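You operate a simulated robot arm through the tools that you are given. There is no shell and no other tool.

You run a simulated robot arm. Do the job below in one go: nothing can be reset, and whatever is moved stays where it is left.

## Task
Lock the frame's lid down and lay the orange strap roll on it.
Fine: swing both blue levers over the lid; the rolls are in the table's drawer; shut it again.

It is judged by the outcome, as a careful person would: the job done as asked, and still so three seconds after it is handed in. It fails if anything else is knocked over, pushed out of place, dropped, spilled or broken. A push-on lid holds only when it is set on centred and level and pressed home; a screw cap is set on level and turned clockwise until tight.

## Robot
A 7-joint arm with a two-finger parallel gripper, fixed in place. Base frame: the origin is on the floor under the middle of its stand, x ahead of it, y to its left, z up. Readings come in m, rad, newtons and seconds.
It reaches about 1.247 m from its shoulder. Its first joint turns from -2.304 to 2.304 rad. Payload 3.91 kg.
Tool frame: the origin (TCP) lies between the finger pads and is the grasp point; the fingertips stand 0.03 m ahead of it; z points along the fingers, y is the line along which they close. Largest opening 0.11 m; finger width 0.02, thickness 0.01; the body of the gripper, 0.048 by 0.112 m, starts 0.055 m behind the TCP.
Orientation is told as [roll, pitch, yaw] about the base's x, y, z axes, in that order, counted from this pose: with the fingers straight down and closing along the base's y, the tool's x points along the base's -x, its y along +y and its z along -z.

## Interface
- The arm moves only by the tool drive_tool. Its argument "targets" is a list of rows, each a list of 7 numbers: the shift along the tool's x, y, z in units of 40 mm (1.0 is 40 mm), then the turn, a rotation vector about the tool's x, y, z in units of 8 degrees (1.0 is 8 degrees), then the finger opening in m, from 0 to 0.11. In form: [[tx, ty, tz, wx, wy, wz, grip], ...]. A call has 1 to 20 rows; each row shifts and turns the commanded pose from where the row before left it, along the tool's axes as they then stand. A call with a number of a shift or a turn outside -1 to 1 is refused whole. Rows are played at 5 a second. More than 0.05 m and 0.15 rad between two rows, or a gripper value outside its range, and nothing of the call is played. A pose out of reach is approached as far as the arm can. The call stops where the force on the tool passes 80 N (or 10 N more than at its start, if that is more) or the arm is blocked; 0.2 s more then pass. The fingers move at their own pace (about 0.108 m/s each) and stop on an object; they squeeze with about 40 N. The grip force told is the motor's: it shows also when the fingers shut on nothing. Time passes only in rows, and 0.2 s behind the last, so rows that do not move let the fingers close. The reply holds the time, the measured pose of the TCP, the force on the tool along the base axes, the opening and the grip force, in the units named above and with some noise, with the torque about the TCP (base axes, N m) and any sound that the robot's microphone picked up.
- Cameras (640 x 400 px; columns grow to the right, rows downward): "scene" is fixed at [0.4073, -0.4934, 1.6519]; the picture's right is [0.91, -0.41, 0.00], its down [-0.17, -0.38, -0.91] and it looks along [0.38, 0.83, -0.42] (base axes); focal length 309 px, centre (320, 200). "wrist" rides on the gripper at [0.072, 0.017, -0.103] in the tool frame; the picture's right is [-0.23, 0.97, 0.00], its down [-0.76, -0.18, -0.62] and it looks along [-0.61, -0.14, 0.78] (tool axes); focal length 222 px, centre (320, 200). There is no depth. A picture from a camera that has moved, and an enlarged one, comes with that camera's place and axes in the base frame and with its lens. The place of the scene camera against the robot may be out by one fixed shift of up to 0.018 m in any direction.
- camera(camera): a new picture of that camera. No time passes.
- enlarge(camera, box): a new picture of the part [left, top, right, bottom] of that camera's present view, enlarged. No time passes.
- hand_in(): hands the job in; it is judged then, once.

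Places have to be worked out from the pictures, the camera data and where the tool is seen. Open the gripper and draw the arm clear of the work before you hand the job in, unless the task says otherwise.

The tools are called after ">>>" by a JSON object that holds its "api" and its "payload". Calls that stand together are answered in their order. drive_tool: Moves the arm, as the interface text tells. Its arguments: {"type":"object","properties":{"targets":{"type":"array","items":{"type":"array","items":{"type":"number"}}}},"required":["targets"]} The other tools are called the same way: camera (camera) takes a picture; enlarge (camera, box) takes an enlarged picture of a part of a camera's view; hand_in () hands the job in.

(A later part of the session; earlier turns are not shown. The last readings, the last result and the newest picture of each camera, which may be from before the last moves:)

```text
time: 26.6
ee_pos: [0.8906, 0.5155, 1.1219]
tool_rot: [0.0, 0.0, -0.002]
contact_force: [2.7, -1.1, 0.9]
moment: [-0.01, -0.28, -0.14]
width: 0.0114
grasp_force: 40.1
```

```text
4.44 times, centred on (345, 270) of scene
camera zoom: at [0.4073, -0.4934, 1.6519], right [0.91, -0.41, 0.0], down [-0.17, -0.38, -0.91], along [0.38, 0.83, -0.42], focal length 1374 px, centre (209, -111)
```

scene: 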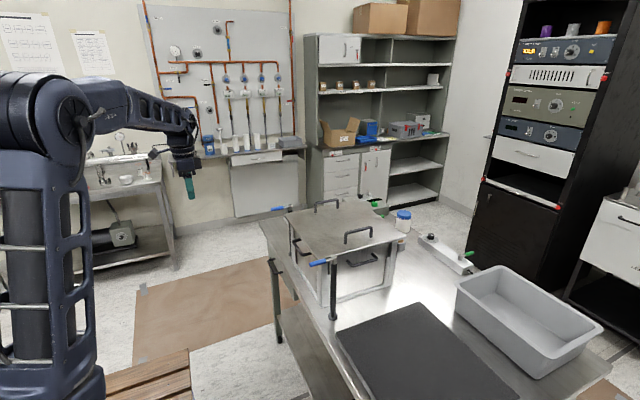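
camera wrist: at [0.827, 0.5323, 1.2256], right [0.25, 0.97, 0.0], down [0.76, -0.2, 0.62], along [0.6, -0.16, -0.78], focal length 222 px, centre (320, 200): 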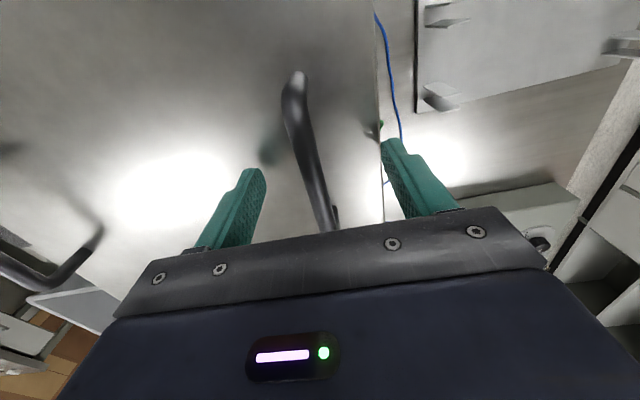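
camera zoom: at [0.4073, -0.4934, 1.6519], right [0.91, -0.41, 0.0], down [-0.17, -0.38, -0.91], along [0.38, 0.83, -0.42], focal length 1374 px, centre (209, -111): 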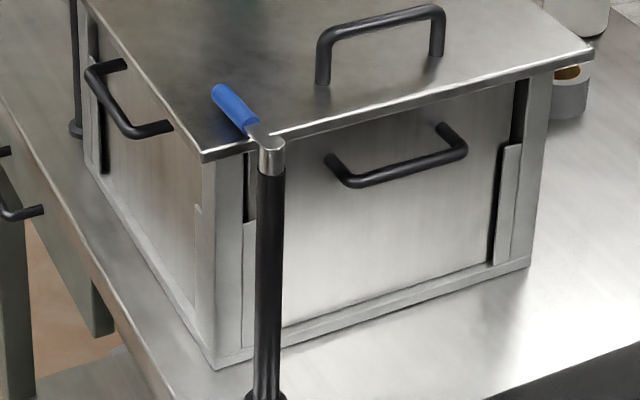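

The match is good, with the lid still about 2 mm too far along +x at handle 2. I nudge it by that much and then release and rise.

>>> {"api": "drive_tool", "payload": {"targets": [[0.06, 0, 0, 0, 0, 0, 0.0], [0, 0, 0, 0, 0, 0, 0.0]]}}

>>> {"api": "drive_tool", "payload": {"targets": [[0, 0, 0, 0, 0, 0, 0.08], [0, 0, 0, 0, 0, 0, 0.08], [0, 0, -0.8, 0, 0, 0, 0.08], [0, 0, -0.9, 0, 0, 0, 0.08]]}}

>>> {"api": "enlarge", "payload": {"camera": "scene", "box": [260, 160, 420, 280]}}

>>> {"api": "enlarge", "payload": {"camera": "scene", "box": [240, 180, 440, 340]}}

```text
time: 27.2
ee_pos: [0.8894, 0.5143, 1.1227]
tool_rot: [0.003, 0.0, -0.004]
contact_force: [5.5, 1.0, 5.4]
moment: [0.01, 0.07, 0.06]
width: 0.0119
grasp_force: 40.3
```

```text
time: 28.2
ee_pos: [0.8897, 0.5154, 1.1908]
tool_rot: [0.0, 0.001, -0.002]
contact_force: [-0.4, 0.4, -1.2]
moment: [-0.02, 0.02, 0.03]
width: 0.0803
grasp_force: 0.0
```

```text
3.33 times, centred on (340, 220) of scene
camera zoom: at [0.4073, -0.4934, 1.6519], right [0.91, -0.41, 0.0], down [-0.17, -0.38, -0.91], along [0.38, 0.83, -0.42], focal length 1031 px, centre (253, 133)
```

zoom: 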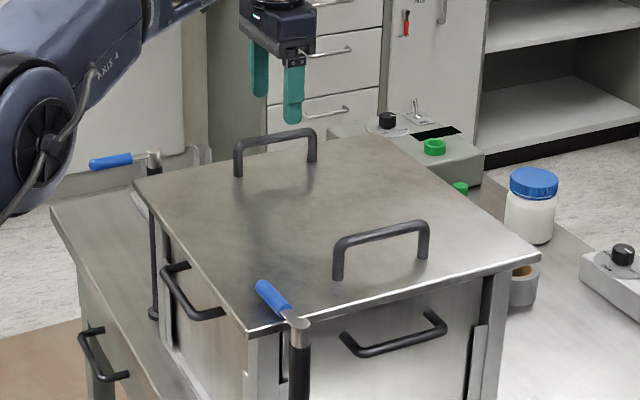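

```text
2.50 times, centred on (340, 260) of scene
camera zoom: at [0.4073, -0.4934, 1.6519], right [0.91, -0.41, 0.0], down [-0.17, -0.38, -0.91], along [0.38, 0.83, -0.42], focal length 773 px, centre (270, 50)
```

zoom: 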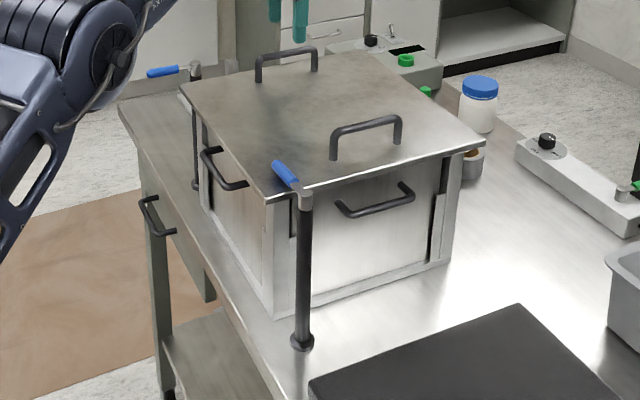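

The lid is back at its original place. Next is lever 2, and this time I keep the tips at z≈1.093, above the lid at 1.085. I move to hover outside lever 2 with the fingers closed and take a look.

>>> {"api": "drive_tool", "payload": {"targets": [[0.95, 0.65, 0, 0, 0, 0, 0.0], [0.95, 0.65, 0, 0, 0, 0, 0.0], [0.95, 0.65, 0, 0, 0, 0, 0.0], [0.95, 0.65, 0, 0, 0, 0, 0.0], [0.95, 0.65, 0, 0, 0, 0, 0.0]]}}

>>> {"api": "camera", "payload": {"camera": "wrist"}}

>>> {"api": "enlarge", "payload": {"camera": "scene", "box": [260, 160, 420, 280]}}

```text
time: 29.4
ee_pos: [0.701, 0.6446, 1.1949]
tool_rot: [0.001, -0.002, -0.004]
contact_force: [0.6, -0.2, -0.1]
moment: [0.03, 0.06, -0.04]
width: 0.0
grasp_force: 37.5
```

```text
taken
camera wrist: at [0.6282, 0.6621, 1.2974], right [0.23, 0.97, 0.0], down [0.76, -0.18, 0.62], along [0.61, -0.14, -0.78], focal length 222 px, centre (320, 200)
```

wrist: 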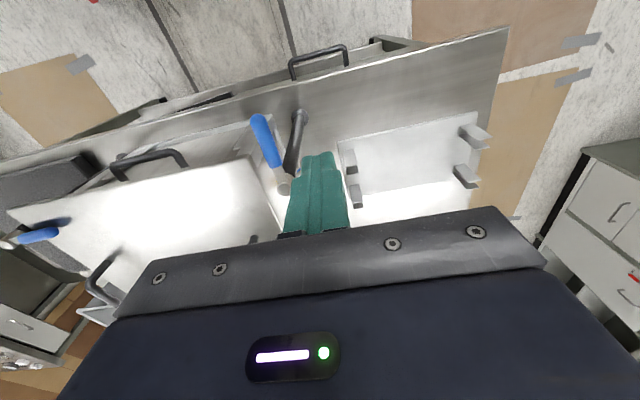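

```text
3.33 times, centred on (340, 220) of scene
camera zoom: at [0.4073, -0.4934, 1.6519], right [0.91, -0.41, 0.0], down [-0.17, -0.38, -0.91], along [0.38, 0.83, -0.42], focal length 1031 px, centre (253, 133)
```

zoom: 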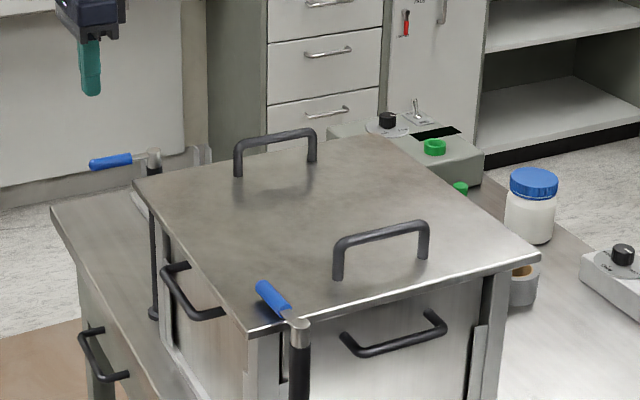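

Lever 2's pivot is near (0.754, 0.591) and its tip near (0.679, 0.594). I descend to TCP z 1.123 and start the sweep in small steps, watching that the lid stays put.

>>> {"api": "drive_tool", "payload": {"targets": [[0, 0, 0.9, 0, 0, 0, 0.0], [0, 0, 0.9, 0, 0, 0, 0.0], [0, -0.42, 0, 0, 0, 0, 0.0], [0, -0.42, 0, 0, 0, 0, 0.0], [0.08, -0.37, 0, 0, 0, 0, 0.0], [-0.02, -0.38, 0, 0, 0, 0, 0.0]]}}

>>> {"api": "camera", "payload": {"camera": "wrist"}}

>>> {"api": "enlarge", "payload": {"camera": "scene", "box": [260, 160, 420, 280]}}

```text
time: 30.8
ee_pos: [0.6986, 0.5824, 1.119]
tool_rot: [-0.001, 0.0, -0.002]
contact_force: [0.0, -0.2, -0.1]
moment: [-0.03, -0.01, 0.0]
width: 0.0
grasp_force: 37.5
```

```text
taken
camera wrist: at [0.6248, 0.5993, 1.2221], right [0.23, 0.97, 0.0], down [0.76, -0.18, 0.62], along [0.61, -0.14, -0.78], focal length 222 px, centre (320, 200)
```

wrist: 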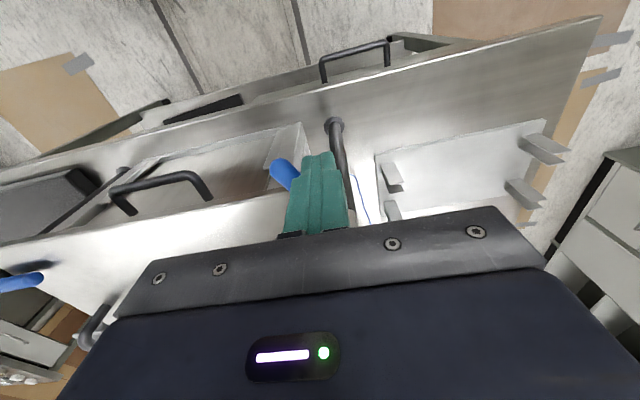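

```text
3.33 times, centred on (340, 220) of scene
camera zoom: at [0.4073, -0.4934, 1.6519], right [0.91, -0.41, 0.0], down [-0.17, -0.38, -0.91], along [0.38, 0.83, -0.42], focal length 1031 px, centre (253, 133)
```

zoom: 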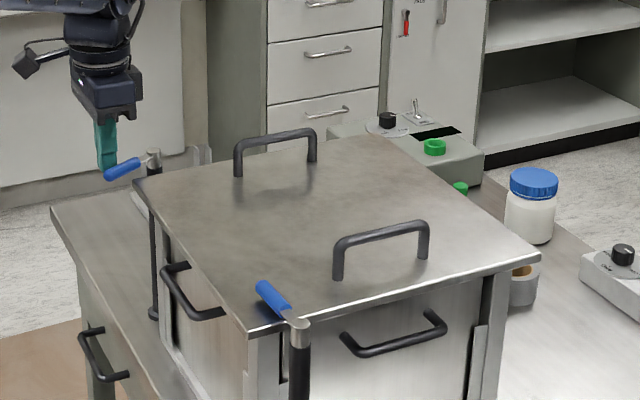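

The lever is moving and the lid hasn't shifted. The tips are at 1.089, so I raise them 6 mm for clearance before they pass over the lid, and continue the arc.

>>> {"api": "drive_tool", "payload": {"targets": [[0, 0, -0.15, 0, 0, 0, 0.0], [-0.06, -0.365, 0, 0, 0, 0, 0.0], [-0.205, -0.33, 0, 0, 0, 0, 0.0]]}}

>>> {"api": "camera", "payload": {"camera": "wrist"}}

>>> {"api": "enlarge", "payload": {"camera": "scene", "box": [260, 160, 420, 280]}}

```text
time: 31.6
ee_pos: [0.7078, 0.5536, 1.1245]
tool_rot: [-0.001, -0.001, -0.003]
contact_force: [-0.5, 0.3, -0.6]
moment: [-0.04, 0.01, -0.05]
width: 0.0
grasp_force: 37.6
```

```text
taken
camera wrist: at [0.6349, 0.5717, 1.2277], right [0.23, 0.97, 0.0], down [0.76, -0.18, 0.62], along [0.61, -0.14, -0.78], focal length 222 px, centre (320, 200)
```

wrist: 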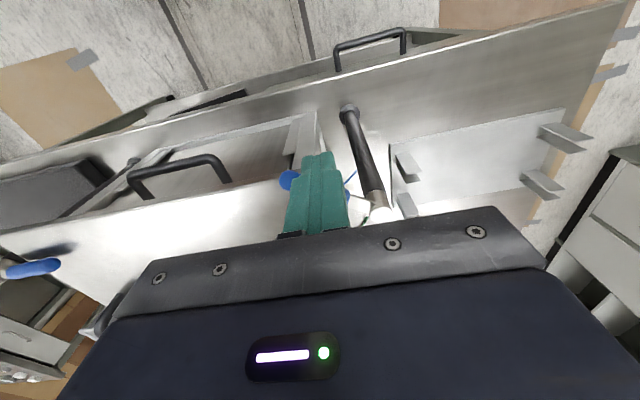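

```text
3.33 times, centred on (340, 220) of scene
camera zoom: at [0.4073, -0.4934, 1.6519], right [0.91, -0.41, 0.0], down [-0.17, -0.38, -0.91], along [0.38, 0.83, -0.42], focal length 1031 px, centre (253, 133)
```

zoom: 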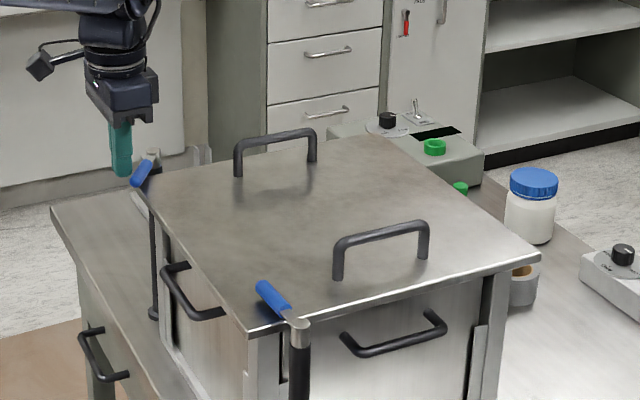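

The lid is still undisturbed and the lever is about 60° round. I complete the arc to about 90° in small steps.

>>> {"api": "drive_tool", "payload": {"targets": [[-0.28, -0.26, 0, 0, 0, 0, 0.0], [-0.34, -0.18, 0, 0, 0, 0, 0.0], [0, 0, 0, 0, 0, 0, 0.0]]}}

>>> {"api": "camera", "payload": {"camera": "wrist"}}

>>> {"api": "enlarge", "payload": {"camera": "scene", "box": [260, 160, 420, 280]}}

```text
time: 32.4
ee_pos: [0.7351, 0.537, 1.1259]
tool_rot: [0.001, -0.001, -0.003]
contact_force: [-0.7, -0.4, -0.3]
moment: [-0.02, 0.04, 0.02]
width: 0.0
grasp_force: 37.1
```

```text
taken
camera wrist: at [0.6607, 0.5548, 1.2286], right [0.23, 0.97, 0.0], down [0.76, -0.18, 0.62], along [0.61, -0.14, -0.78], focal length 222 px, centre (320, 200)
```

wrist: 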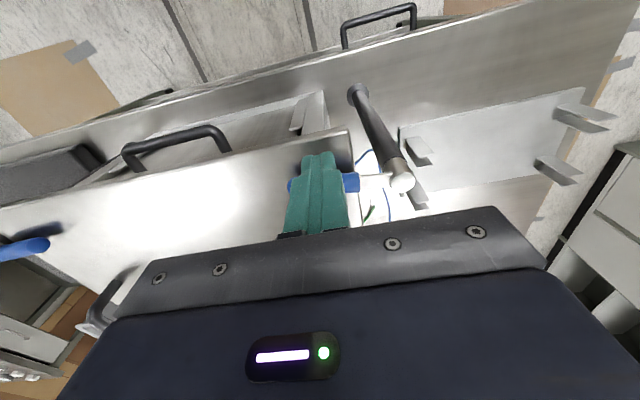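

```text
3.33 times, centred on (340, 220) of scene
camera zoom: at [0.4073, -0.4934, 1.6519], right [0.91, -0.41, 0.0], down [-0.17, -0.38, -0.91], along [0.38, 0.83, -0.42], focal length 1031 px, centre (253, 133)
```

zoom: 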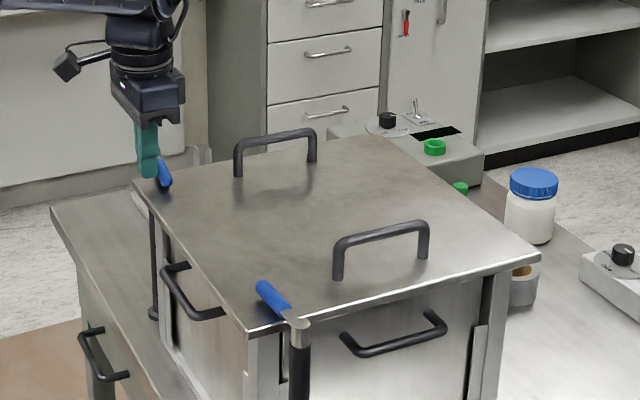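

Lever 2 now points across the lid. I push it a few millimetres more to find whether it has an end stop.

>>> {"api": "drive_tool", "payload": {"targets": [[-0.12, -0.04, 0, 0, 0, 0, 0.0], [0, 0, 0, 0, 0, 0, 0.0]]}}

>>> {"api": "drive_tool", "payload": {"targets": [[-0.12, -0.03, 0, 0, 0, 0, 0.0], [0, 0, 0, 0, 0, 0, 0.0]]}}

>>> {"api": "enlarge", "payload": {"camera": "scene", "box": [260, 160, 420, 280]}}

>>> {"api": "camera", "payload": {"camera": "wrist"}}

```text
time: 33.0
ee_pos: [0.7387, 0.5359, 1.1246]
tool_rot: [0.0, -0.001, -0.005]
contact_force: [-0.1, -0.5, -0.1]
moment: [0.05, -0.02, 0.01]
width: 0.0001
grasp_force: 37.2
```

```text
time: 33.6
ee_pos: [0.7425, 0.5326, 1.1253]
tool_rot: [0.0, 0.001, -0.003]
contact_force: [-1.2, -1.3, 0.2]
moment: [0.0, 0.02, -0.02]
width: 0.0
grasp_force: 38.0
```

```text
3.33 times, centred on (340, 220) of scene
camera zoom: at [0.4073, -0.4934, 1.6519], right [0.91, -0.41, 0.0], down [-0.17, -0.38, -0.91], along [0.38, 0.83, -0.42], focal length 1031 px, centre (253, 133)
```

zoom: 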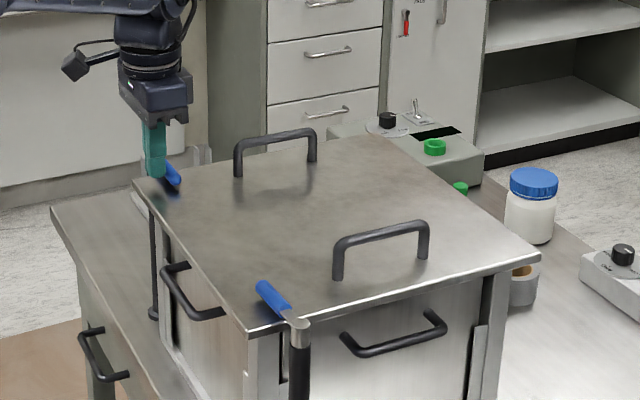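

```text
taken
camera wrist: at [0.6693, 0.5516, 1.2289], right [0.23, 0.97, 0.0], down [0.76, -0.18, 0.62], along [0.61, -0.14, -0.78], focal length 222 px, centre (320, 200)
```

wrist: 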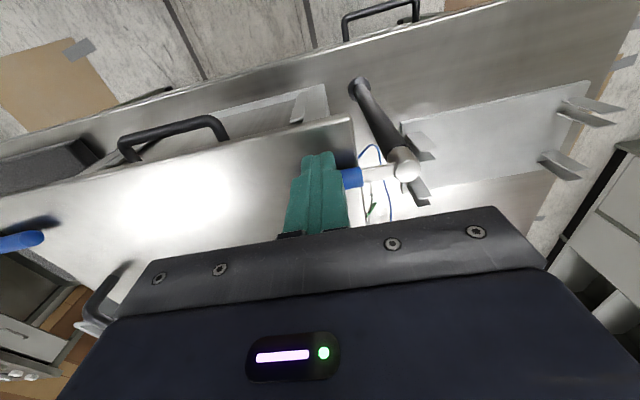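

Lever 2 is slightly past square across the lid, with no stop felt. I back the fingers off it, rise, and look at both levers.

>>> {"api": "drive_tool", "payload": {"targets": [[0.3, 0, 0, 0, 0, 0, 0.0], [0.3, 0, -0.5, 0, 0, 0, 0.0], [0.5, -0.2, -0.9, 0, 0, 0, 0.0], [0.8, -0.5, -0.7, 0, 0, 0, 0.0], [0.8, -0.8, -0.3, 0, 0, 0, 0.0]]}}

>>> {"api": "camera", "payload": {"camera": "wrist"}}

>>> {"api": "enlarge", "payload": {"camera": "scene", "box": [260, 180, 400, 285]}}

```text
time: 34.8
ee_pos: [0.6341, 0.4757, 1.2201]
tool_rot: [-0.004, 0.001, -0.004]
contact_force: [0.1, 0.2, -2.0]
moment: [-0.04, 0.09, -0.02]
width: 0.0001
grasp_force: 38.1
```

```text
taken
camera wrist: at [0.5616, 0.4928, 1.3221], right [0.23, 0.97, 0.0], down [0.76, -0.18, 0.62], along [0.6, -0.14, -0.78], focal length 222 px, centre (320, 200)
```

wrist: 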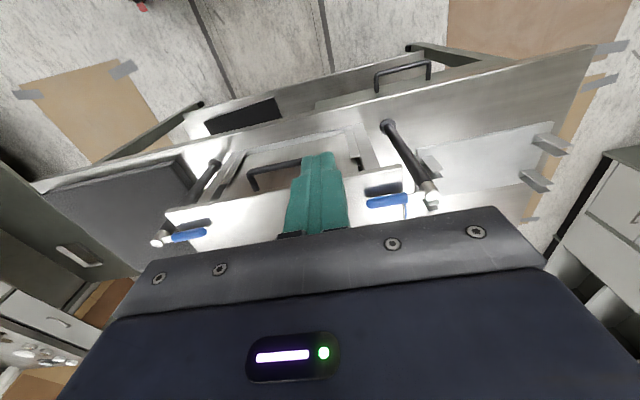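

```text
3.81 times, centred on (330, 232) of scene
camera zoom: at [0.4073, -0.4934, 1.6519], right [0.91, -0.41, 0.0], down [-0.17, -0.38, -0.91], along [0.38, 0.83, -0.42], focal length 1178 px, centre (282, 76)
```

zoom: 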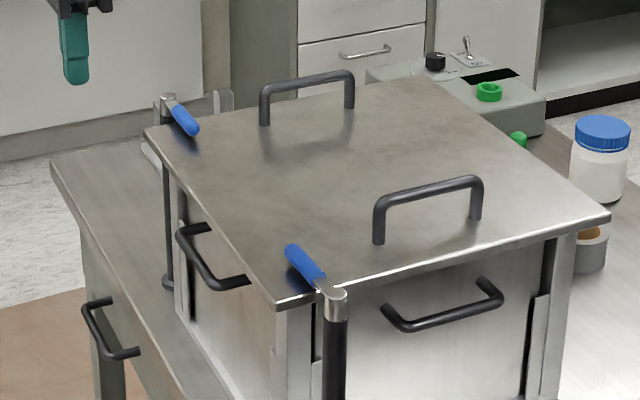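

Both levers now lie across the lid and the lid is in place. Now the drawer: I zoom in on its handle in this wrist view to measure it.

>>> {"api": "enlarge", "payload": {"camera": "wrist", "box": [300, 30, 500, 155]}}

>>> {"api": "enlarge", "payload": {"camera": "scene", "box": [255, 235, 335, 300]}}

```text
3.20 times, centred on (400, 92) of wrist
camera zoom: at [0.5616, 0.4928, 1.3221], right [0.23, 0.97, 0.0], down [0.76, -0.18, 0.62], along [0.6, -0.14, -0.78], focal length 711 px, centre (64, 544)
```

zoom: 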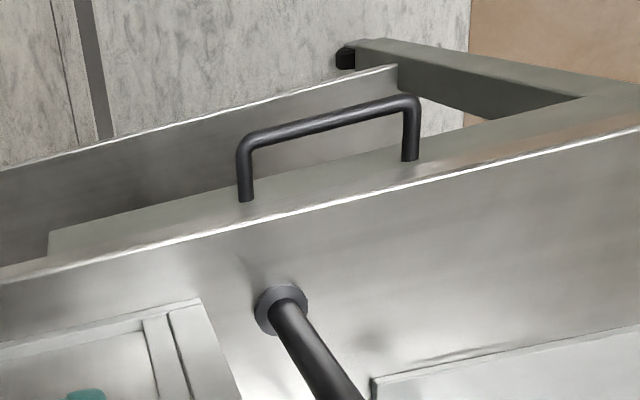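

```text
6.15 times, centred on (295, 268) of scene
camera zoom: at [0.4073, -0.4934, 1.6519], right [0.91, -0.41, 0.0], down [-0.17, -0.38, -0.91], along [0.38, 0.83, -0.42], focal length 1903 px, centre (474, -215)
```

zoom: 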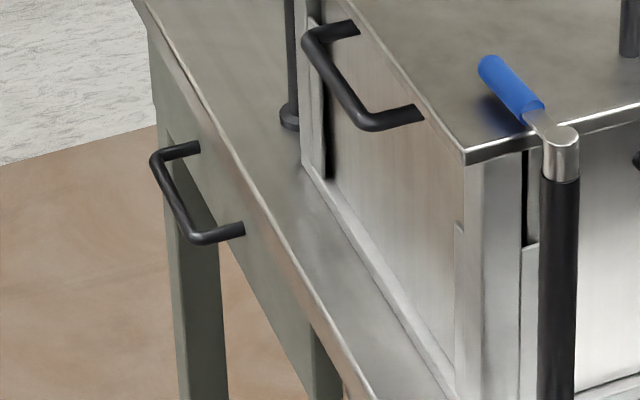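

The drawer handle bar triangulates to x≈0.675, y 0.590–0.699, z≈0.785. I'll grip it with the gripper nearly level and the fingers above and below the bar, so I first move back in front of the drawer and yaw the tool 90°.

>>> {"api": "drive_tool", "payload": {"targets": [[0.764, 0.604, 0.43, 0, 0, 0, 0.05], [0.764, 0.604, 0.43, 0, 0, 0, 0.05], [0.764, 0.604, 0.43, 0, 0, 0, 0.05], [0.764, 0.604, 0.43, 0, 0, 0, 0.05], [0.764, 0.604, 0.43, 0, 0, 0, 0.05], [0.764, 0.604, 0.43, 0, 0, 0, 0.05], [0.764, 0.604, 0.43, 0, 0, 0, 0.05], [0, 0, 0, 0, 0, -0.9375, 0.05], [0, 0, 0, 0, 0, -0.9375, 0.05], [0, 0, 0, 0, 0, -0.9375, 0.05], [0, 0, 0, 0, 0, -0.9375, 0.05], [0, 0, 0, 0, 0, -0.9375, 0.05], [0, 0, 0, 0, 0, -0.9375, 0.05], [0, 0, 0, 0, 0, -0.9375, 0.05], [0, 0, 0, 0, 0, -0.9375, 0.05], [0, 0, 0, 0, 0, -0.9375, 0.05], [0, 0, 0, 0, 0, -0.9375, 0.05], [0, 0, 0, 0, 0, -0.9375, 0.05], [0, 0, 0, 0, 0, -0.9375, 0.05]]}}

>>> {"api": "camera", "payload": {"camera": "scene"}}

>>> {"api": "camera", "payload": {"camera": "wrist"}}

```text
time: 38.8
ee_pos: [0.4201, 0.6434, 1.1002]
tool_rot: [0.0, 0.0, 1.569]
contact_force: [-0.1, -0.6, 0.0]
moment: [0.03, -0.01, 0.01]
width: 0.0499
grasp_force: 0.0
```

```text
taken
```

scene: 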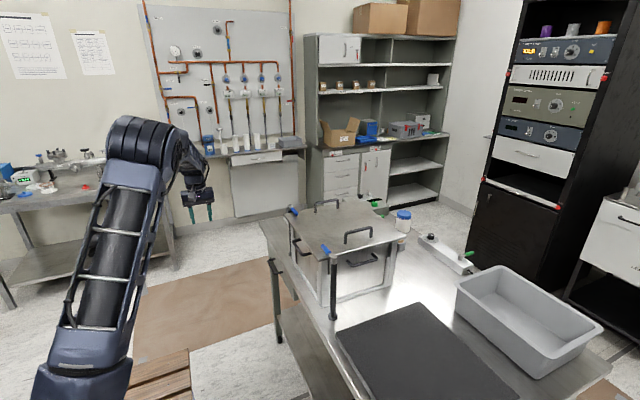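

```text
taken
camera wrist: at [0.4024, 0.5718, 1.2031], right [-0.97, 0.23, 0.0], down [0.18, 0.76, 0.62], along [0.14, 0.61, -0.78], focal length 222 px, centre (320, 200)
```

wrist: 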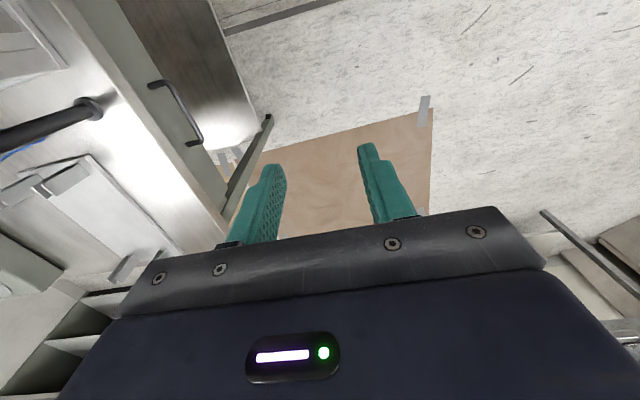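

The yaw is reached. Now I tilt the tool 75° about its x axis so the fingers point forward, almost level, toward the drawer.

>>> {"api": "drive_tool", "payload": {"targets": [[0, 0, 0, 0.9375, 0, 0, 0.05], [0, 0, 0, 0.9375, 0, 0, 0.05], [0, 0, 0, 0.9375, 0, 0, 0.05], [0, 0, 0, 0.9375, 0, 0, 0.05], [0, 0, 0, 0.9375, 0, 0, 0.05], [0, 0, 0, 0.9375, 0, 0, 0.05], [0, 0, 0, 0.9375, 0, 0, 0.05], [0, 0, 0, 0.9375, 0, 0, 0.05], [0, 0, 0, 0.9375, 0, 0, 0.05], [0, 0, 0, 0.9375, 0, 0, 0.05]]}}

>>> {"api": "camera", "payload": {"camera": "scene"}}

>>> {"api": "camera", "payload": {"camera": "wrist"}}

```text
time: 41.0
ee_pos: [0.4209, 0.6438, 1.1003]
tool_rot: [-1.312, 0.001, 1.568]
contact_force: [-0.5, -0.5, 0.7]
moment: [-0.01, 0.01, -0.01]
width: 0.0501
grasp_force: 0.0
```

```text
taken
```

scene: 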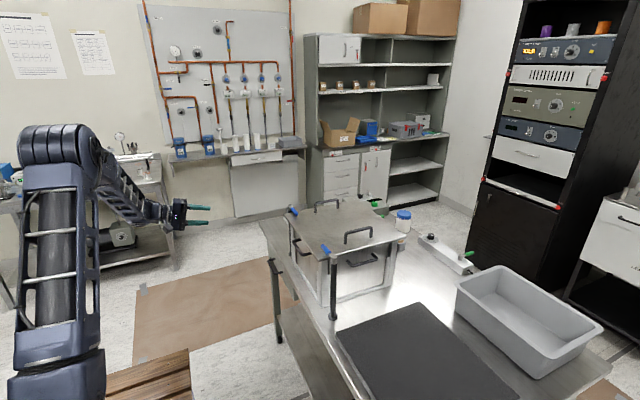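

```text
taken
camera wrist: at [0.3151, 0.5724, 1.1098], right [-0.25, 0.23, -0.94], down [-0.55, 0.76, 0.33], along [0.79, 0.6, -0.06], focal length 222 px, centre (320, 200)
```

wrist: 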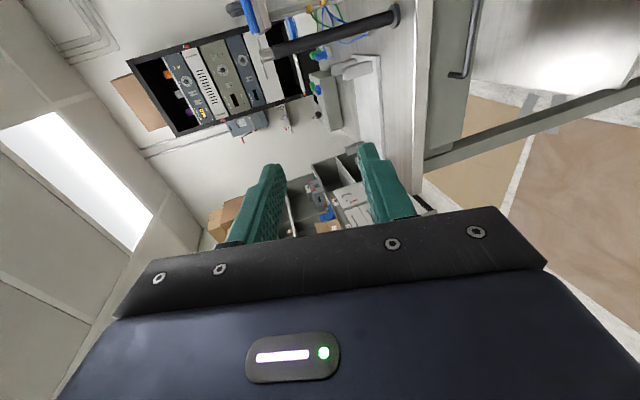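

The tool is pointing forward now. I lower it to just above the handle's height, still well back from the table, and look.

>>> {"api": "drive_tool", "payload": {"targets": [[0, 0.952, 0.252, 0, 0, 0, 0.05], [0, 0.952, 0.252, 0, 0, 0, 0.05], [0, 0.952, 0.252, 0, 0, 0, 0.05], [0, 0.952, 0.252, 0, 0, 0, 0.05], [0, 0.952, 0.252, 0, 0, 0, 0.05], [0, 0.952, 0.252, 0, 0, 0, 0.05], [0, 0.952, 0.252, 0, 0, 0, 0.05], [0, 0.952, 0.252, 0, 0, 0, 0.05]]}}

>>> {"api": "camera", "payload": {"camera": "wrist"}}

>>> {"api": "camera", "payload": {"camera": "scene"}}

```text
time: 42.8
ee_pos: [0.4193, 0.6447, 0.7848]
tool_rot: [-1.309, -0.001, 1.567]
contact_force: [-0.2, -0.5, 0.8]
moment: [0.04, 0.04, 0.02]
width: 0.0502
grasp_force: 0.0
```

```text
taken
camera wrist: at [0.315, 0.5734, 0.7945], right [-0.25, 0.23, -0.94], down [-0.55, 0.76, 0.33], along [0.79, 0.6, -0.07], focal length 222 px, centre (320, 200)
```

wrist: 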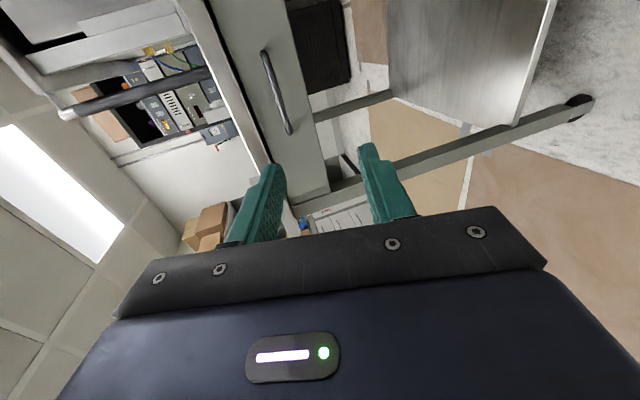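

```text
taken
```

scene: 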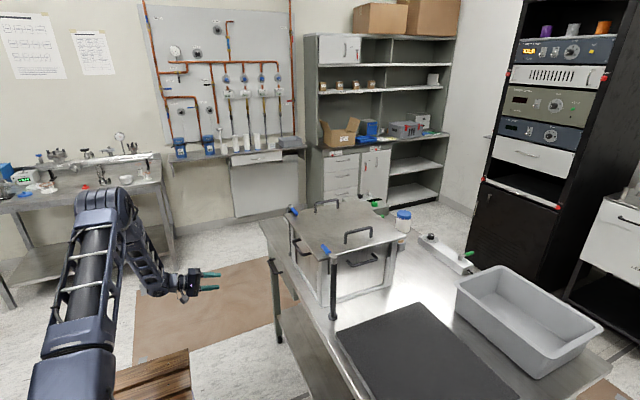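

From here the bar reads y 0.590–0.699 and z≈0.782, which fits the earlier estimate. I advance toward it along x with the fingers open 5 cm.

>>> {"api": "drive_tool", "payload": {"targets": [[0, -0.2515, 0.95, 0, 0, 0, 0.05], [0, -0.2515, 0.95, 0, 0, 0, 0.05], [0, -0.2515, 0.95, 0, 0, 0, 0.05], [0, -0.2515, 0.95, 0, 0, 0, 0.05], [0, -0.2, 0.95, 0, 0, 0, 0.05]]}}

>>> {"api": "camera", "payload": {"camera": "wrist"}}

>>> {"api": "enlarge", "payload": {"camera": "scene", "box": [220, 230, 320, 310]}}

```text
time: 44.0
ee_pos: [0.6162, 0.6433, 0.7824]
tool_rot: [-1.308, -0.001, 1.57]
contact_force: [0.7, 0.6, -0.8]
moment: [-0.02, 0.03, -0.03]
width: 0.0502
grasp_force: 0.0
```

```text
taken
camera wrist: at [0.5108, 0.5713, 0.7929], right [-0.25, 0.23, -0.94], down [-0.55, 0.76, 0.33], along [0.79, 0.6, -0.07], focal length 222 px, centre (320, 200)
```

wrist: 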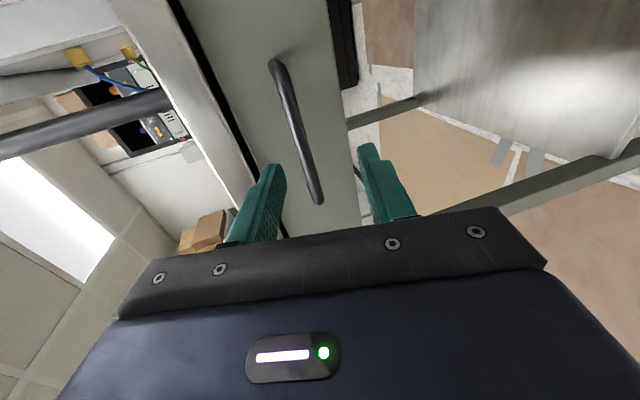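

```text
5.00 times, centred on (270, 270) of scene
camera zoom: at [0.4073, -0.4934, 1.6519], right [0.91, -0.41, 0.0], down [-0.17, -0.38, -0.91], along [0.38, 0.83, -0.42], focal length 1546 px, centre (570, -150)
```

zoom: 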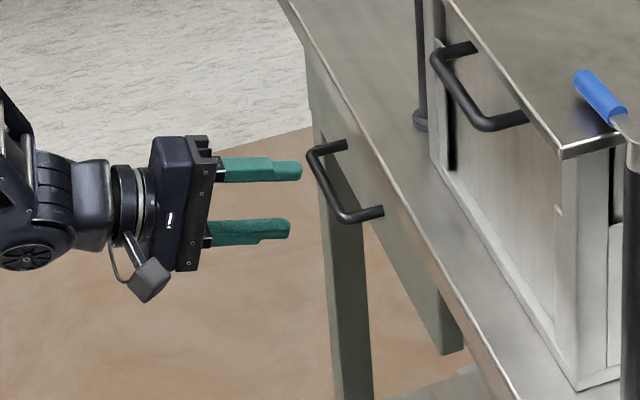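

The bar at x≈0.676 lies right between the finger lines. I advance another 4.5 cm and check before closing.

>>> {"api": "drive_tool", "payload": {"targets": [[0, -0.144, 0.544, 0, 0, 0, 0.05], [0, -0.144, 0.544, 0, 0, 0, 0.05], [0, 0, 0, 0, 0, 0, 0.05]]}}

>>> {"api": "camera", "payload": {"camera": "wrist"}}

>>> {"api": "enlarge", "payload": {"camera": "scene", "box": [220, 230, 320, 310]}}

```text
time: 44.8
ee_pos: [0.6592, 0.6431, 0.7819]
tool_rot: [-1.311, -0.001, 1.567]
contact_force: [-1.1, 0.2, 0.4]
moment: [0.01, 0.0, -0.02]
width: 0.0501
grasp_force: 0.0
```

```text
taken
camera wrist: at [0.5552, 0.5715, 0.7925], right [-0.25, 0.23, -0.94], down [-0.55, 0.76, 0.33], along [0.79, 0.6, -0.07], focal length 222 px, centre (320, 200)
```

wrist: 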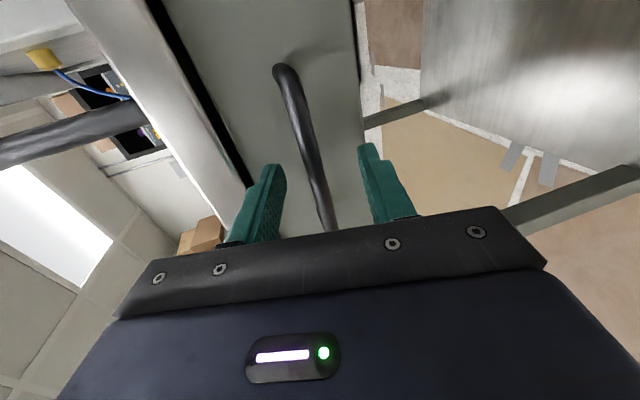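

```text
5.00 times, centred on (270, 270) of scene
camera zoom: at [0.4073, -0.4934, 1.6519], right [0.91, -0.41, 0.0], down [-0.17, -0.38, -0.91], along [0.38, 0.83, -0.42], focal length 1546 px, centre (570, -150)
```

zoom: 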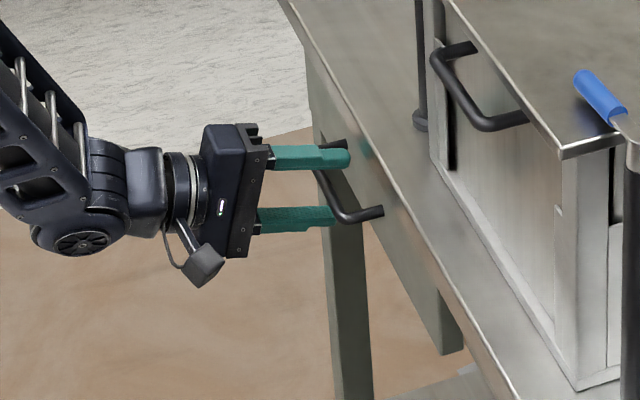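

The bar runs between the two fingers, so I close on it.

>>> {"api": "drive_tool", "payload": {"targets": [[0, 0, 0, 0, 0, 0, 0.0], [0, 0, 0, 0, 0, 0, 0.0], [0, 0, 0, 0, 0, 0, 0.0]]}}

>>> {"api": "enlarge", "payload": {"camera": "scene", "box": [220, 230, 320, 310]}}

```text
time: 45.6
ee_pos: [0.6597, 0.6426, 0.7848]
tool_rot: [-1.311, -0.003, 1.568]
contact_force: [0.6, -2.3, 18.7]
moment: [-0.17, -0.26, -0.5]
width: 0.0107
grasp_force: 45.0
```

```text
5.00 times, centred on (270, 270) of scene
camera zoom: at [0.4073, -0.4934, 1.6519], right [0.91, -0.41, 0.0], down [-0.17, -0.38, -0.91], along [0.38, 0.83, -0.42], focal length 1546 px, centre (570, -150)
```

zoom: 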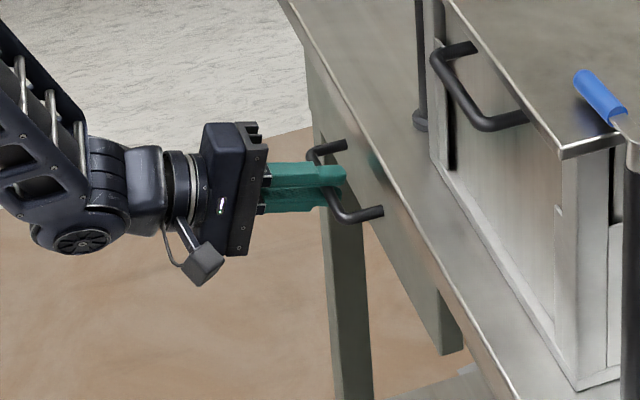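

The bar is held at a width of 0.011, with a small upward bias that I relieve by about 3 mm. Then I pull the drawer gently toward the robot.

>>> {"api": "drive_tool", "payload": {"targets": [[0, -0.08, -0.021, 0, 0, 0, 0.0], [0, 0.128, -0.484, 0, 0, 0, 0.0], [0, 0.128, -0.484, 0, 0, 0, 0.0], [0, 0.128, -0.484, 0, 0, 0, 0.0]]}}

>>> {"api": "enlarge", "payload": {"camera": "scene", "box": [220, 220, 340, 310]}}

```text
time: 46.6
ee_pos: [0.6006, 0.6438, 0.7857]
tool_rot: [-1.307, 0.002, 1.565]
contact_force: [0.3, -15.0, -12.9]
moment: [0.41, 0.18, 0.74]
width: 0.0106
grasp_force: 45.5
```

```text
4.44 times, centred on (280, 265) of scene
camera zoom: at [0.4073, -0.4934, 1.6519], right [0.91, -0.41, 0.0], down [-0.17, -0.38, -0.91], along [0.38, 0.83, -0.42], focal length 1374 px, centre (498, -89)
```

zoom: 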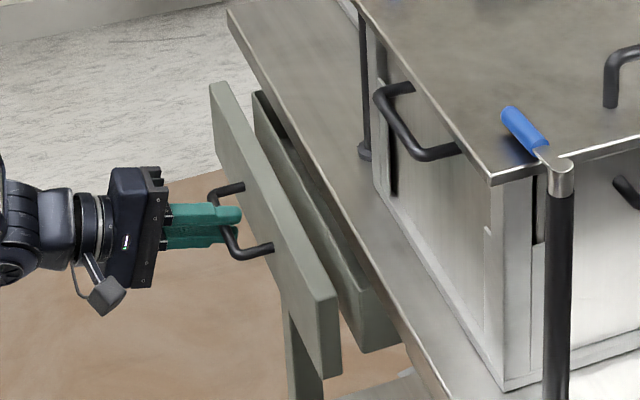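

The drawer is sliding out, with a small sideways force. I trim the pose slightly and keep pulling.

>>> {"api": "drive_tool", "payload": {"targets": [[0.06, 0.04, 0.01, 0, 0, 0, 0.0], [0.02, 0.128, -0.484, 0, 0, 0, 0.0], [0.02, 0.128, -0.484, 0, 0, 0, 0.0], [0.02, 0.128, -0.484, 0, 0, 0, 0.0], [0.02, 0.128, -0.484, 0, 0, 0, 0.0]]}}

>>> {"api": "camera", "payload": {"camera": "scene"}}

>>> {"api": "enlarge", "payload": {"camera": "scene", "box": [200, 220, 340, 325]}}

```text
time: 47.8
ee_pos: [0.5194, 0.6408, 0.7844]
tool_rot: [-1.307, 0.0, 1.57]
contact_force: [-0.3, 41.6, -30.6]
moment: [0.57, 0.43, 0.57]
width: 0.0107
grasp_force: 44.6
```

```text
taken
```

scene: 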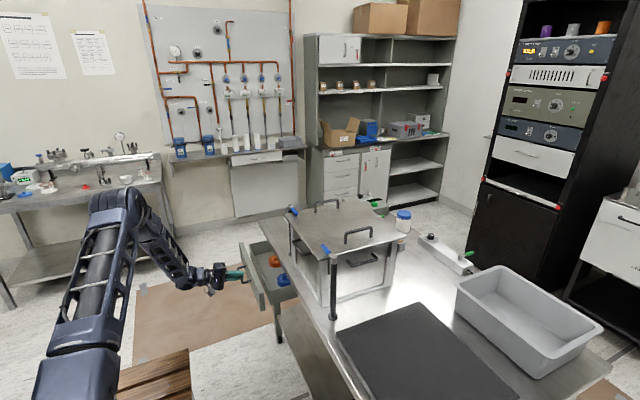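

```text
3.81 times, centred on (270, 272) of scene
camera zoom: at [0.4073, -0.4934, 1.6519], right [0.91, -0.41, 0.0], down [-0.17, -0.38, -0.91], along [0.38, 0.83, -0.42], focal length 1178 px, centre (510, -76)
```

zoom: 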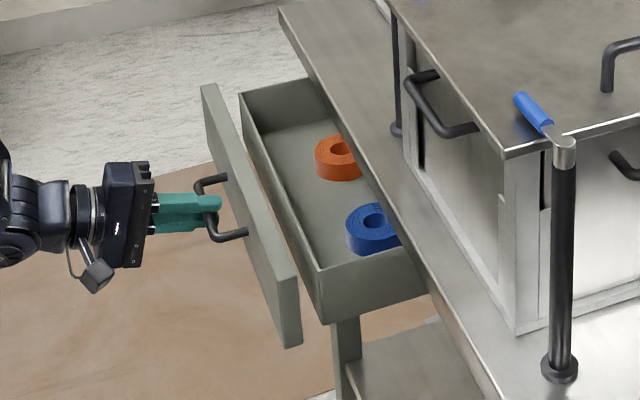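

The drawer holds an orange and a blue roll. Some side load has built up, so I trim the pose and read the forces again.

>>> {"api": "drive_tool", "payload": {"targets": [[-0.08, 0.04, 0.01, 0, 0, 0, 0.0], [0, 0, 0, 0, 0, 0, 0.0]]}}

```text
time: 48.4
ee_pos: [0.522, 0.6408, 0.7853]
tool_rot: [-1.31, 0.0, 1.565]
contact_force: [0.8, 5.8, -9.1]
moment: [-0.06, 0.09, -0.43]
width: 0.0105
grasp_force: 45.1
```

The loads are low again. I pull another 10 cm so the orange roll comes out from under the tabletop.

>>> {"api": "drive_tool", "payload": {"targets": [[0, 0.128, -0.484, 0, 0, 0, 0.0], [0, 0.129, -0.484, 0, 0, 0, 0.0], [0, 0.129, -0.484, 0, 0, 0, 0.0], [0, 0.129, -0.484, 0, 0, 0, 0.0], [0, 0.129, -0.484, 0, 0, 0, 0.0], [0, 0, 0, 0, 0, 0, 0.0]]}}

>>> {"api": "enlarge", "payload": {"camera": "scene", "box": [180, 220, 340, 340]}}

```text
time: 49.8
ee_pos: [0.4203, 0.6404, 0.7847]
tool_rot: [-1.31, -0.003, 1.567]
contact_force: [-0.6, -18.6, 25.9]
moment: [0.01, -0.33, 0.04]
width: 0.0107
grasp_force: 45.0
```

```text
3.33 times, centred on (260, 280) of scene
camera zoom: at [0.4073, -0.4934, 1.6519], right [0.91, -0.41, 0.0], down [-0.17, -0.38, -0.91], along [0.38, 0.83, -0.42], focal length 1031 px, centre (520, -67)
```

zoom: 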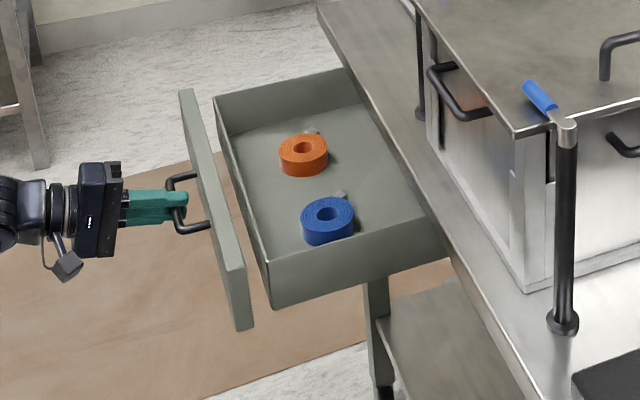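

The drawer is about 24 cm open and both rolls show. I pull 4 cm more for room between the roll and the table edge, trimming the side loads.

>>> {"api": "drive_tool", "payload": {"targets": [[0.04, -0.05, -0.013, 0, 0, 0, 0.0], [0, 0.128, -0.484, 0, 0, 0, 0.0], [0, 0.128, -0.484, 0, 0, 0, 0.0], [0, 0, 0, 0, 0, 0, 0.0]]}}

>>> {"api": "enlarge", "payload": {"camera": "scene", "box": [180, 220, 340, 340]}}

```text
time: 50.8
ee_pos: [0.3836, 0.641, 0.7883]
tool_rot: [-1.312, 0.0, 1.564]
contact_force: [46.0, -0.1, 5.1]
moment: [0.45, -0.28, -0.44]
width: 0.0108
grasp_force: 44.8
```

```text
3.33 times, centred on (260, 280) of scene
camera zoom: at [0.4073, -0.4934, 1.6519], right [0.91, -0.41, 0.0], down [-0.17, -0.38, -0.91], along [0.38, 0.83, -0.42], focal length 1031 px, centre (520, -67)
```

zoom: 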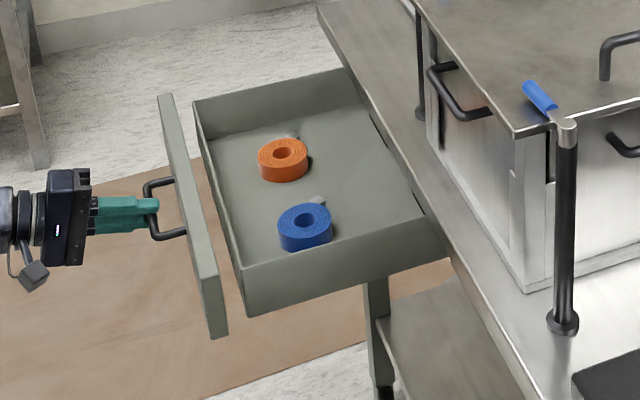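

The x force of 46 N shows the drawer has reached its stop, fully open. I relax the pull, open the fingers and back away from the handle.

>>> {"api": "drive_tool", "payload": {"targets": [[0, -0.032, 0.12, 0, 0, 0, 0.0], [0, 0, 0, 0, 0, 0, 0.0]]}}

>>> {"api": "drive_tool", "payload": {"targets": [[0, 0, 0, 0, 0, 0, 0.05], [0, 0, 0, 0, 0, 0, 0.05], [0, 0.256, -0.967, 0, 0, 0, 0.05], [0, 0.256, -0.967, 0, 0, 0, 0.05], [0, 0, 0, 0, 0, 0, 0.05]]}}

>>> {"api": "enlarge", "payload": {"camera": "scene", "box": [140, 220, 340, 370]}}

```text
time: 51.4
ee_pos: [0.3846, 0.6383, 0.7862]
tool_rot: [-1.309, -0.001, 1.566]
contact_force: [-0.5, -32.8, 25.7]
moment: [-0.22, -0.52, -1.56]
width: 0.0107
grasp_force: 45.2
```

```text
time: 52.6
ee_pos: [0.3047, 0.6397, 0.7871]
tool_rot: [-1.31, -0.001, 1.567]
contact_force: [-0.2, -0.3, 0.8]
moment: [-0.05, -0.04, -0.01]
width: 0.0502
grasp_force: 0.0
```

```text
2.67 times, centred on (240, 295) of scene
camera zoom: at [0.4073, -0.4934, 1.6519], right [0.91, -0.41, 0.0], down [-0.17, -0.38, -0.91], along [0.38, 0.83, -0.42], focal length 824 px, centre (533, -53)
```

zoom: 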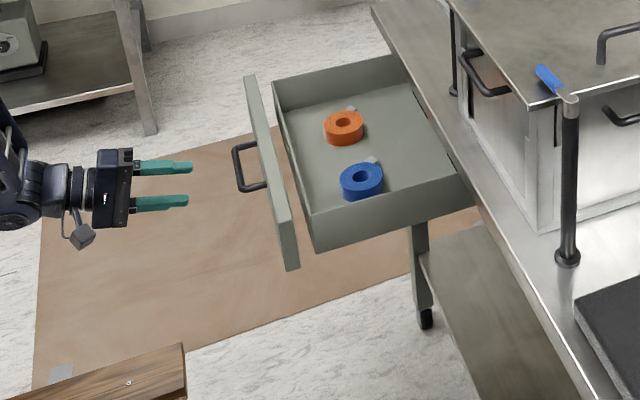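

The drawer stays open. I raise the tool, then turn it back to fingers-down with zero yaw for picking the roll.

>>> {"api": "drive_tool", "payload": {"targets": [[0, -0.967, -0.256, 0, 0, 0, 0.08], [0, -0.967, -0.256, 0, 0, 0, 0.08], [0, -0.967, -0.256, 0, 0, 0, 0.08], [0, -0.967, -0.256, 0, 0, 0, 0.08], [0, -0.967, -0.256, 0, 0, 0, 0.08], [0, -0.967, -0.256, 0, 0, 0, 0.08], [0, -0.967, -0.256, 0, 0, 0, 0.08], [0, -0.967, -0.256, 0, 0, 0, 0.08], [0, 0, 0, -0.938, 0, 0, 0.08], [0, 0, 0, -0.938, 0, 0, 0.08], [0, 0, 0, -0.938, 0, 0, 0.08], [0, 0, 0, -0.938, 0, 0, 0.08], [0, 0, 0, -0.938, 0, 0, 0.08], [0, 0, 0, -0.938, 0, 0, 0.08], [0, 0, 0, -0.938, 0, 0, 0.08], [0, 0, 0, -0.938, 0, 0, 0.08], [0, 0, 0, -0.938, 0, 0, 0.08], [0, 0, 0, -0.938, 0, 0, 0.08]]}}

>>> {"api": "drive_tool", "payload": {"targets": [[0, 0, 0, 0, 0, 0.9375, 0.08], [0, 0, 0, 0, 0, 0.9375, 0.08], [0, 0, 0, 0, 0, 0.9375, 0.08], [0, 0, 0, 0, 0, 0.9375, 0.08], [0, 0, 0, 0, 0, 0.9375, 0.08], [0, 0, 0, 0, 0, 0.9375, 0.08], [0, 0, 0, 0, 0, 0.9375, 0.08], [0, 0, 0, 0, 0, 0.9375, 0.08], [0, 0, 0, 0, 0, 0.9375, 0.08], [0, 0, 0, 0, 0, 0.9375, 0.08], [0, 0, 0, 0, 0, 0.9375, 0.08], [0, 0, 0, 0, 0, 0.9375, 0.08]]}}

>>> {"api": "camera", "payload": {"camera": "wrist"}}

>>> {"api": "camera", "payload": {"camera": "scene"}}

```text
time: 56.4
ee_pos: [0.3061, 0.6418, 1.1066]
tool_rot: [0.002, -0.001, 1.568]
contact_force: [-1.2, -0.2, 0.0]
moment: [-0.04, -0.01, 0.0]
width: 0.0798
grasp_force: 0.0
```

```text
time: 59.0
ee_pos: [0.306, 0.6405, 1.106]
tool_rot: [0.001, 0.0, -0.006]
contact_force: [1.3, -1.1, 0.5]
moment: [-0.02, -0.04, 0.0]
width: 0.08
grasp_force: 0.0
```

```text
taken
camera wrist: at [0.2333, 0.6581, 1.2089], right [0.23, 0.97, 0.0], down [0.76, -0.18, 0.62], along [0.61, -0.14, -0.78], focal length 222 px, centre (320, 200)
```

wrist: 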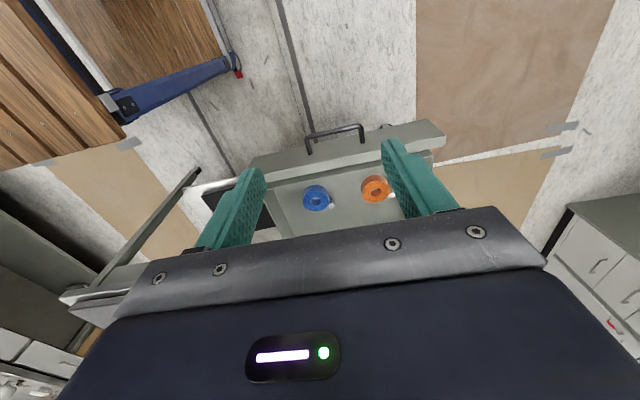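

```text
taken
```

scene: 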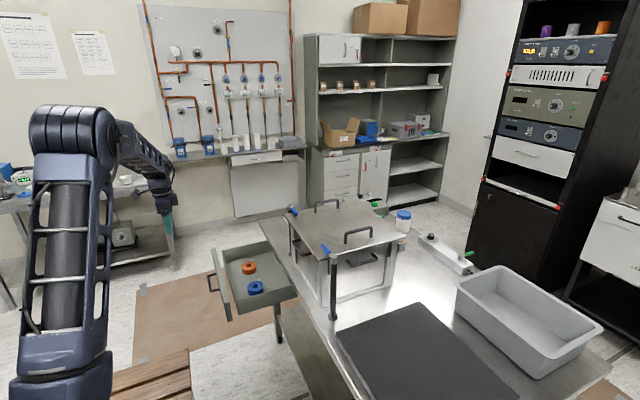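

The orange roll is at about (0.58, 0.71) and the blue one is well away, near y≈0.55. I move to hover above the orange roll.

>>> {"api": "drive_tool", "payload": {"targets": [[-0.943, 0.249, 0.379, 0, 0, 0, 0.09], [-0.943, 0.249, 0.379, 0, 0, 0, 0.09], [-0.943, 0.249, 0.379, 0, 0, 0, 0.09], [-0.943, 0.249, 0.379, 0, 0, 0, 0.09], [-0.943, 0.249, 0.379, 0, 0, 0, 0.09], [-0.943, 0.249, 0.379, 0, 0, 0, 0.09], [-0.943, 0.249, 0.379, 0, 0, 0, 0.09]]}}

>>> {"api": "camera", "payload": {"camera": "wrist"}}

>>> {"api": "enlarge", "payload": {"camera": "scene", "box": [180, 200, 340, 320]}}

```text
time: 60.6
ee_pos: [0.568, 0.713, 1.0008]
tool_rot: [0.001, 0.0, -0.002]
contact_force: [-0.8, 0.4, 0.4]
moment: [0.0, -0.03, -0.05]
width: 0.0904
grasp_force: 0.1
```

```text
taken
camera wrist: at [0.4959, 0.7302, 1.1042], right [0.23, 0.97, 0.0], down [0.76, -0.18, 0.62], along [0.61, -0.14, -0.78], focal length 222 px, centre (320, 200)
```

wrist: 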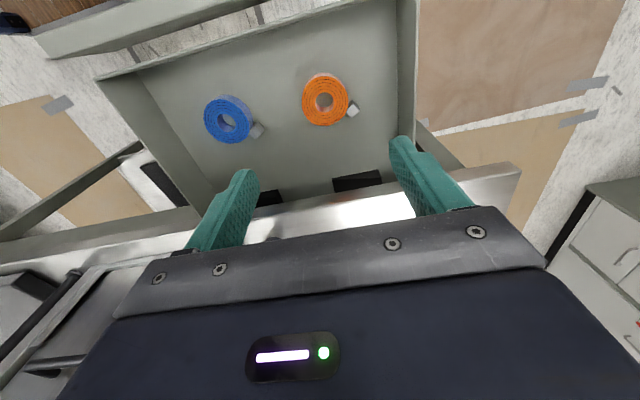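

```text
3.33 times, centred on (260, 260) of scene
camera zoom: at [0.4073, -0.4934, 1.6519], right [0.91, -0.41, 0.0], down [-0.17, -0.38, -0.91], along [0.38, 0.83, -0.42], focal length 1031 px, centre (520, 0)
```

zoom: 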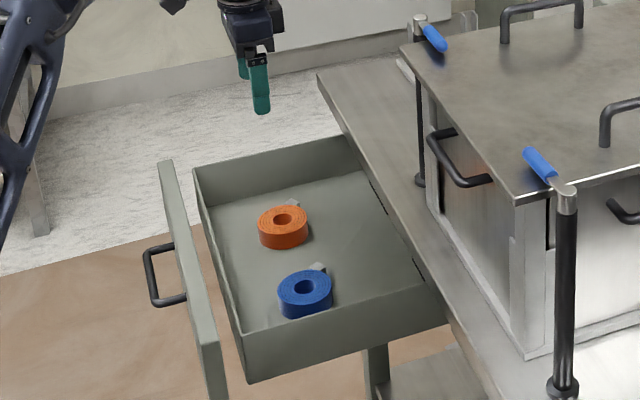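

The orange roll's centre is at about (0.586, 0.720) with its top near z≈0.76. It has a grey strap end at its +y/+x side, so I centre over the roll and yaw the tool 50° to keep the fingers off it.

>>> {"api": "drive_tool", "payload": {"targets": [[-0.45, 0.175, 0, 0, 0, 0, 0.09], [0, 0, 0, 0, 0, -0.893, 0.09], [0, 0, 0, 0, 0, -0.893, 0.09], [0, 0, 0, 0, 0, -0.893, 0.09], [0, 0, 0, 0, 0, -0.893, 0.09], [0, 0, 0, 0, 0, -0.893, 0.09], [0, 0, 0, 0, 0, -0.893, 0.09], [0, 0, 0, 0, 0, -0.893, 0.09], [0, 0, 1, 0, 0, 0, 0.09], [0, 0, 1, 0, 0, 0, 0.09], [0, 0, 0, 0, 0, 0, 0.09]]}}

>>> {"api": "camera", "payload": {"camera": "wrist"}}

>>> {"api": "enlarge", "payload": {"camera": "scene", "box": [200, 200, 320, 290]}}

```text
time: 63.0
ee_pos: [0.5875, 0.7184, 0.919]
tool_rot: [0.0, -0.001, 0.868]
contact_force: [-0.1, 0.5, -1.0]
moment: [0.02, -0.01, -0.03]
width: 0.0902
grasp_force: 0.2
```

```text
taken
camera wrist: at [0.5277, 0.6739, 1.0222], right [-0.6, 0.8, 0.0], down [0.63, 0.47, 0.62], along [0.5, 0.37, -0.78], focal length 222 px, centre (320, 200)
```

wrist: 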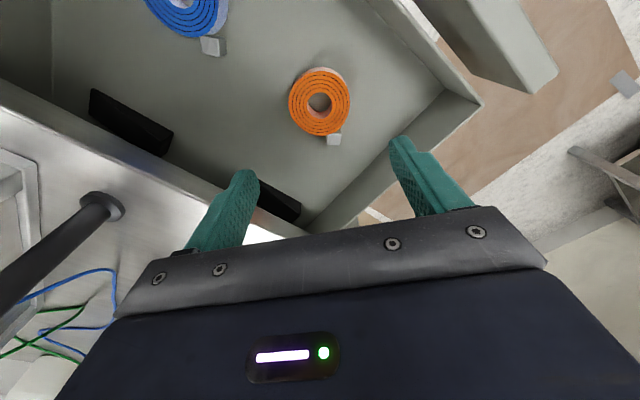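

```text
4.44 times, centred on (260, 245) of scene
camera zoom: at [0.4073, -0.4934, 1.6519], right [0.91, -0.41, 0.0], down [-0.17, -0.38, -0.91], along [0.38, 0.83, -0.42], focal length 1374 px, centre (587, 0)
```

zoom: 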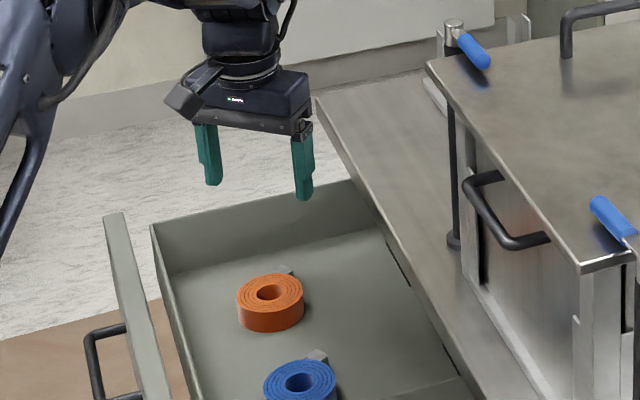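

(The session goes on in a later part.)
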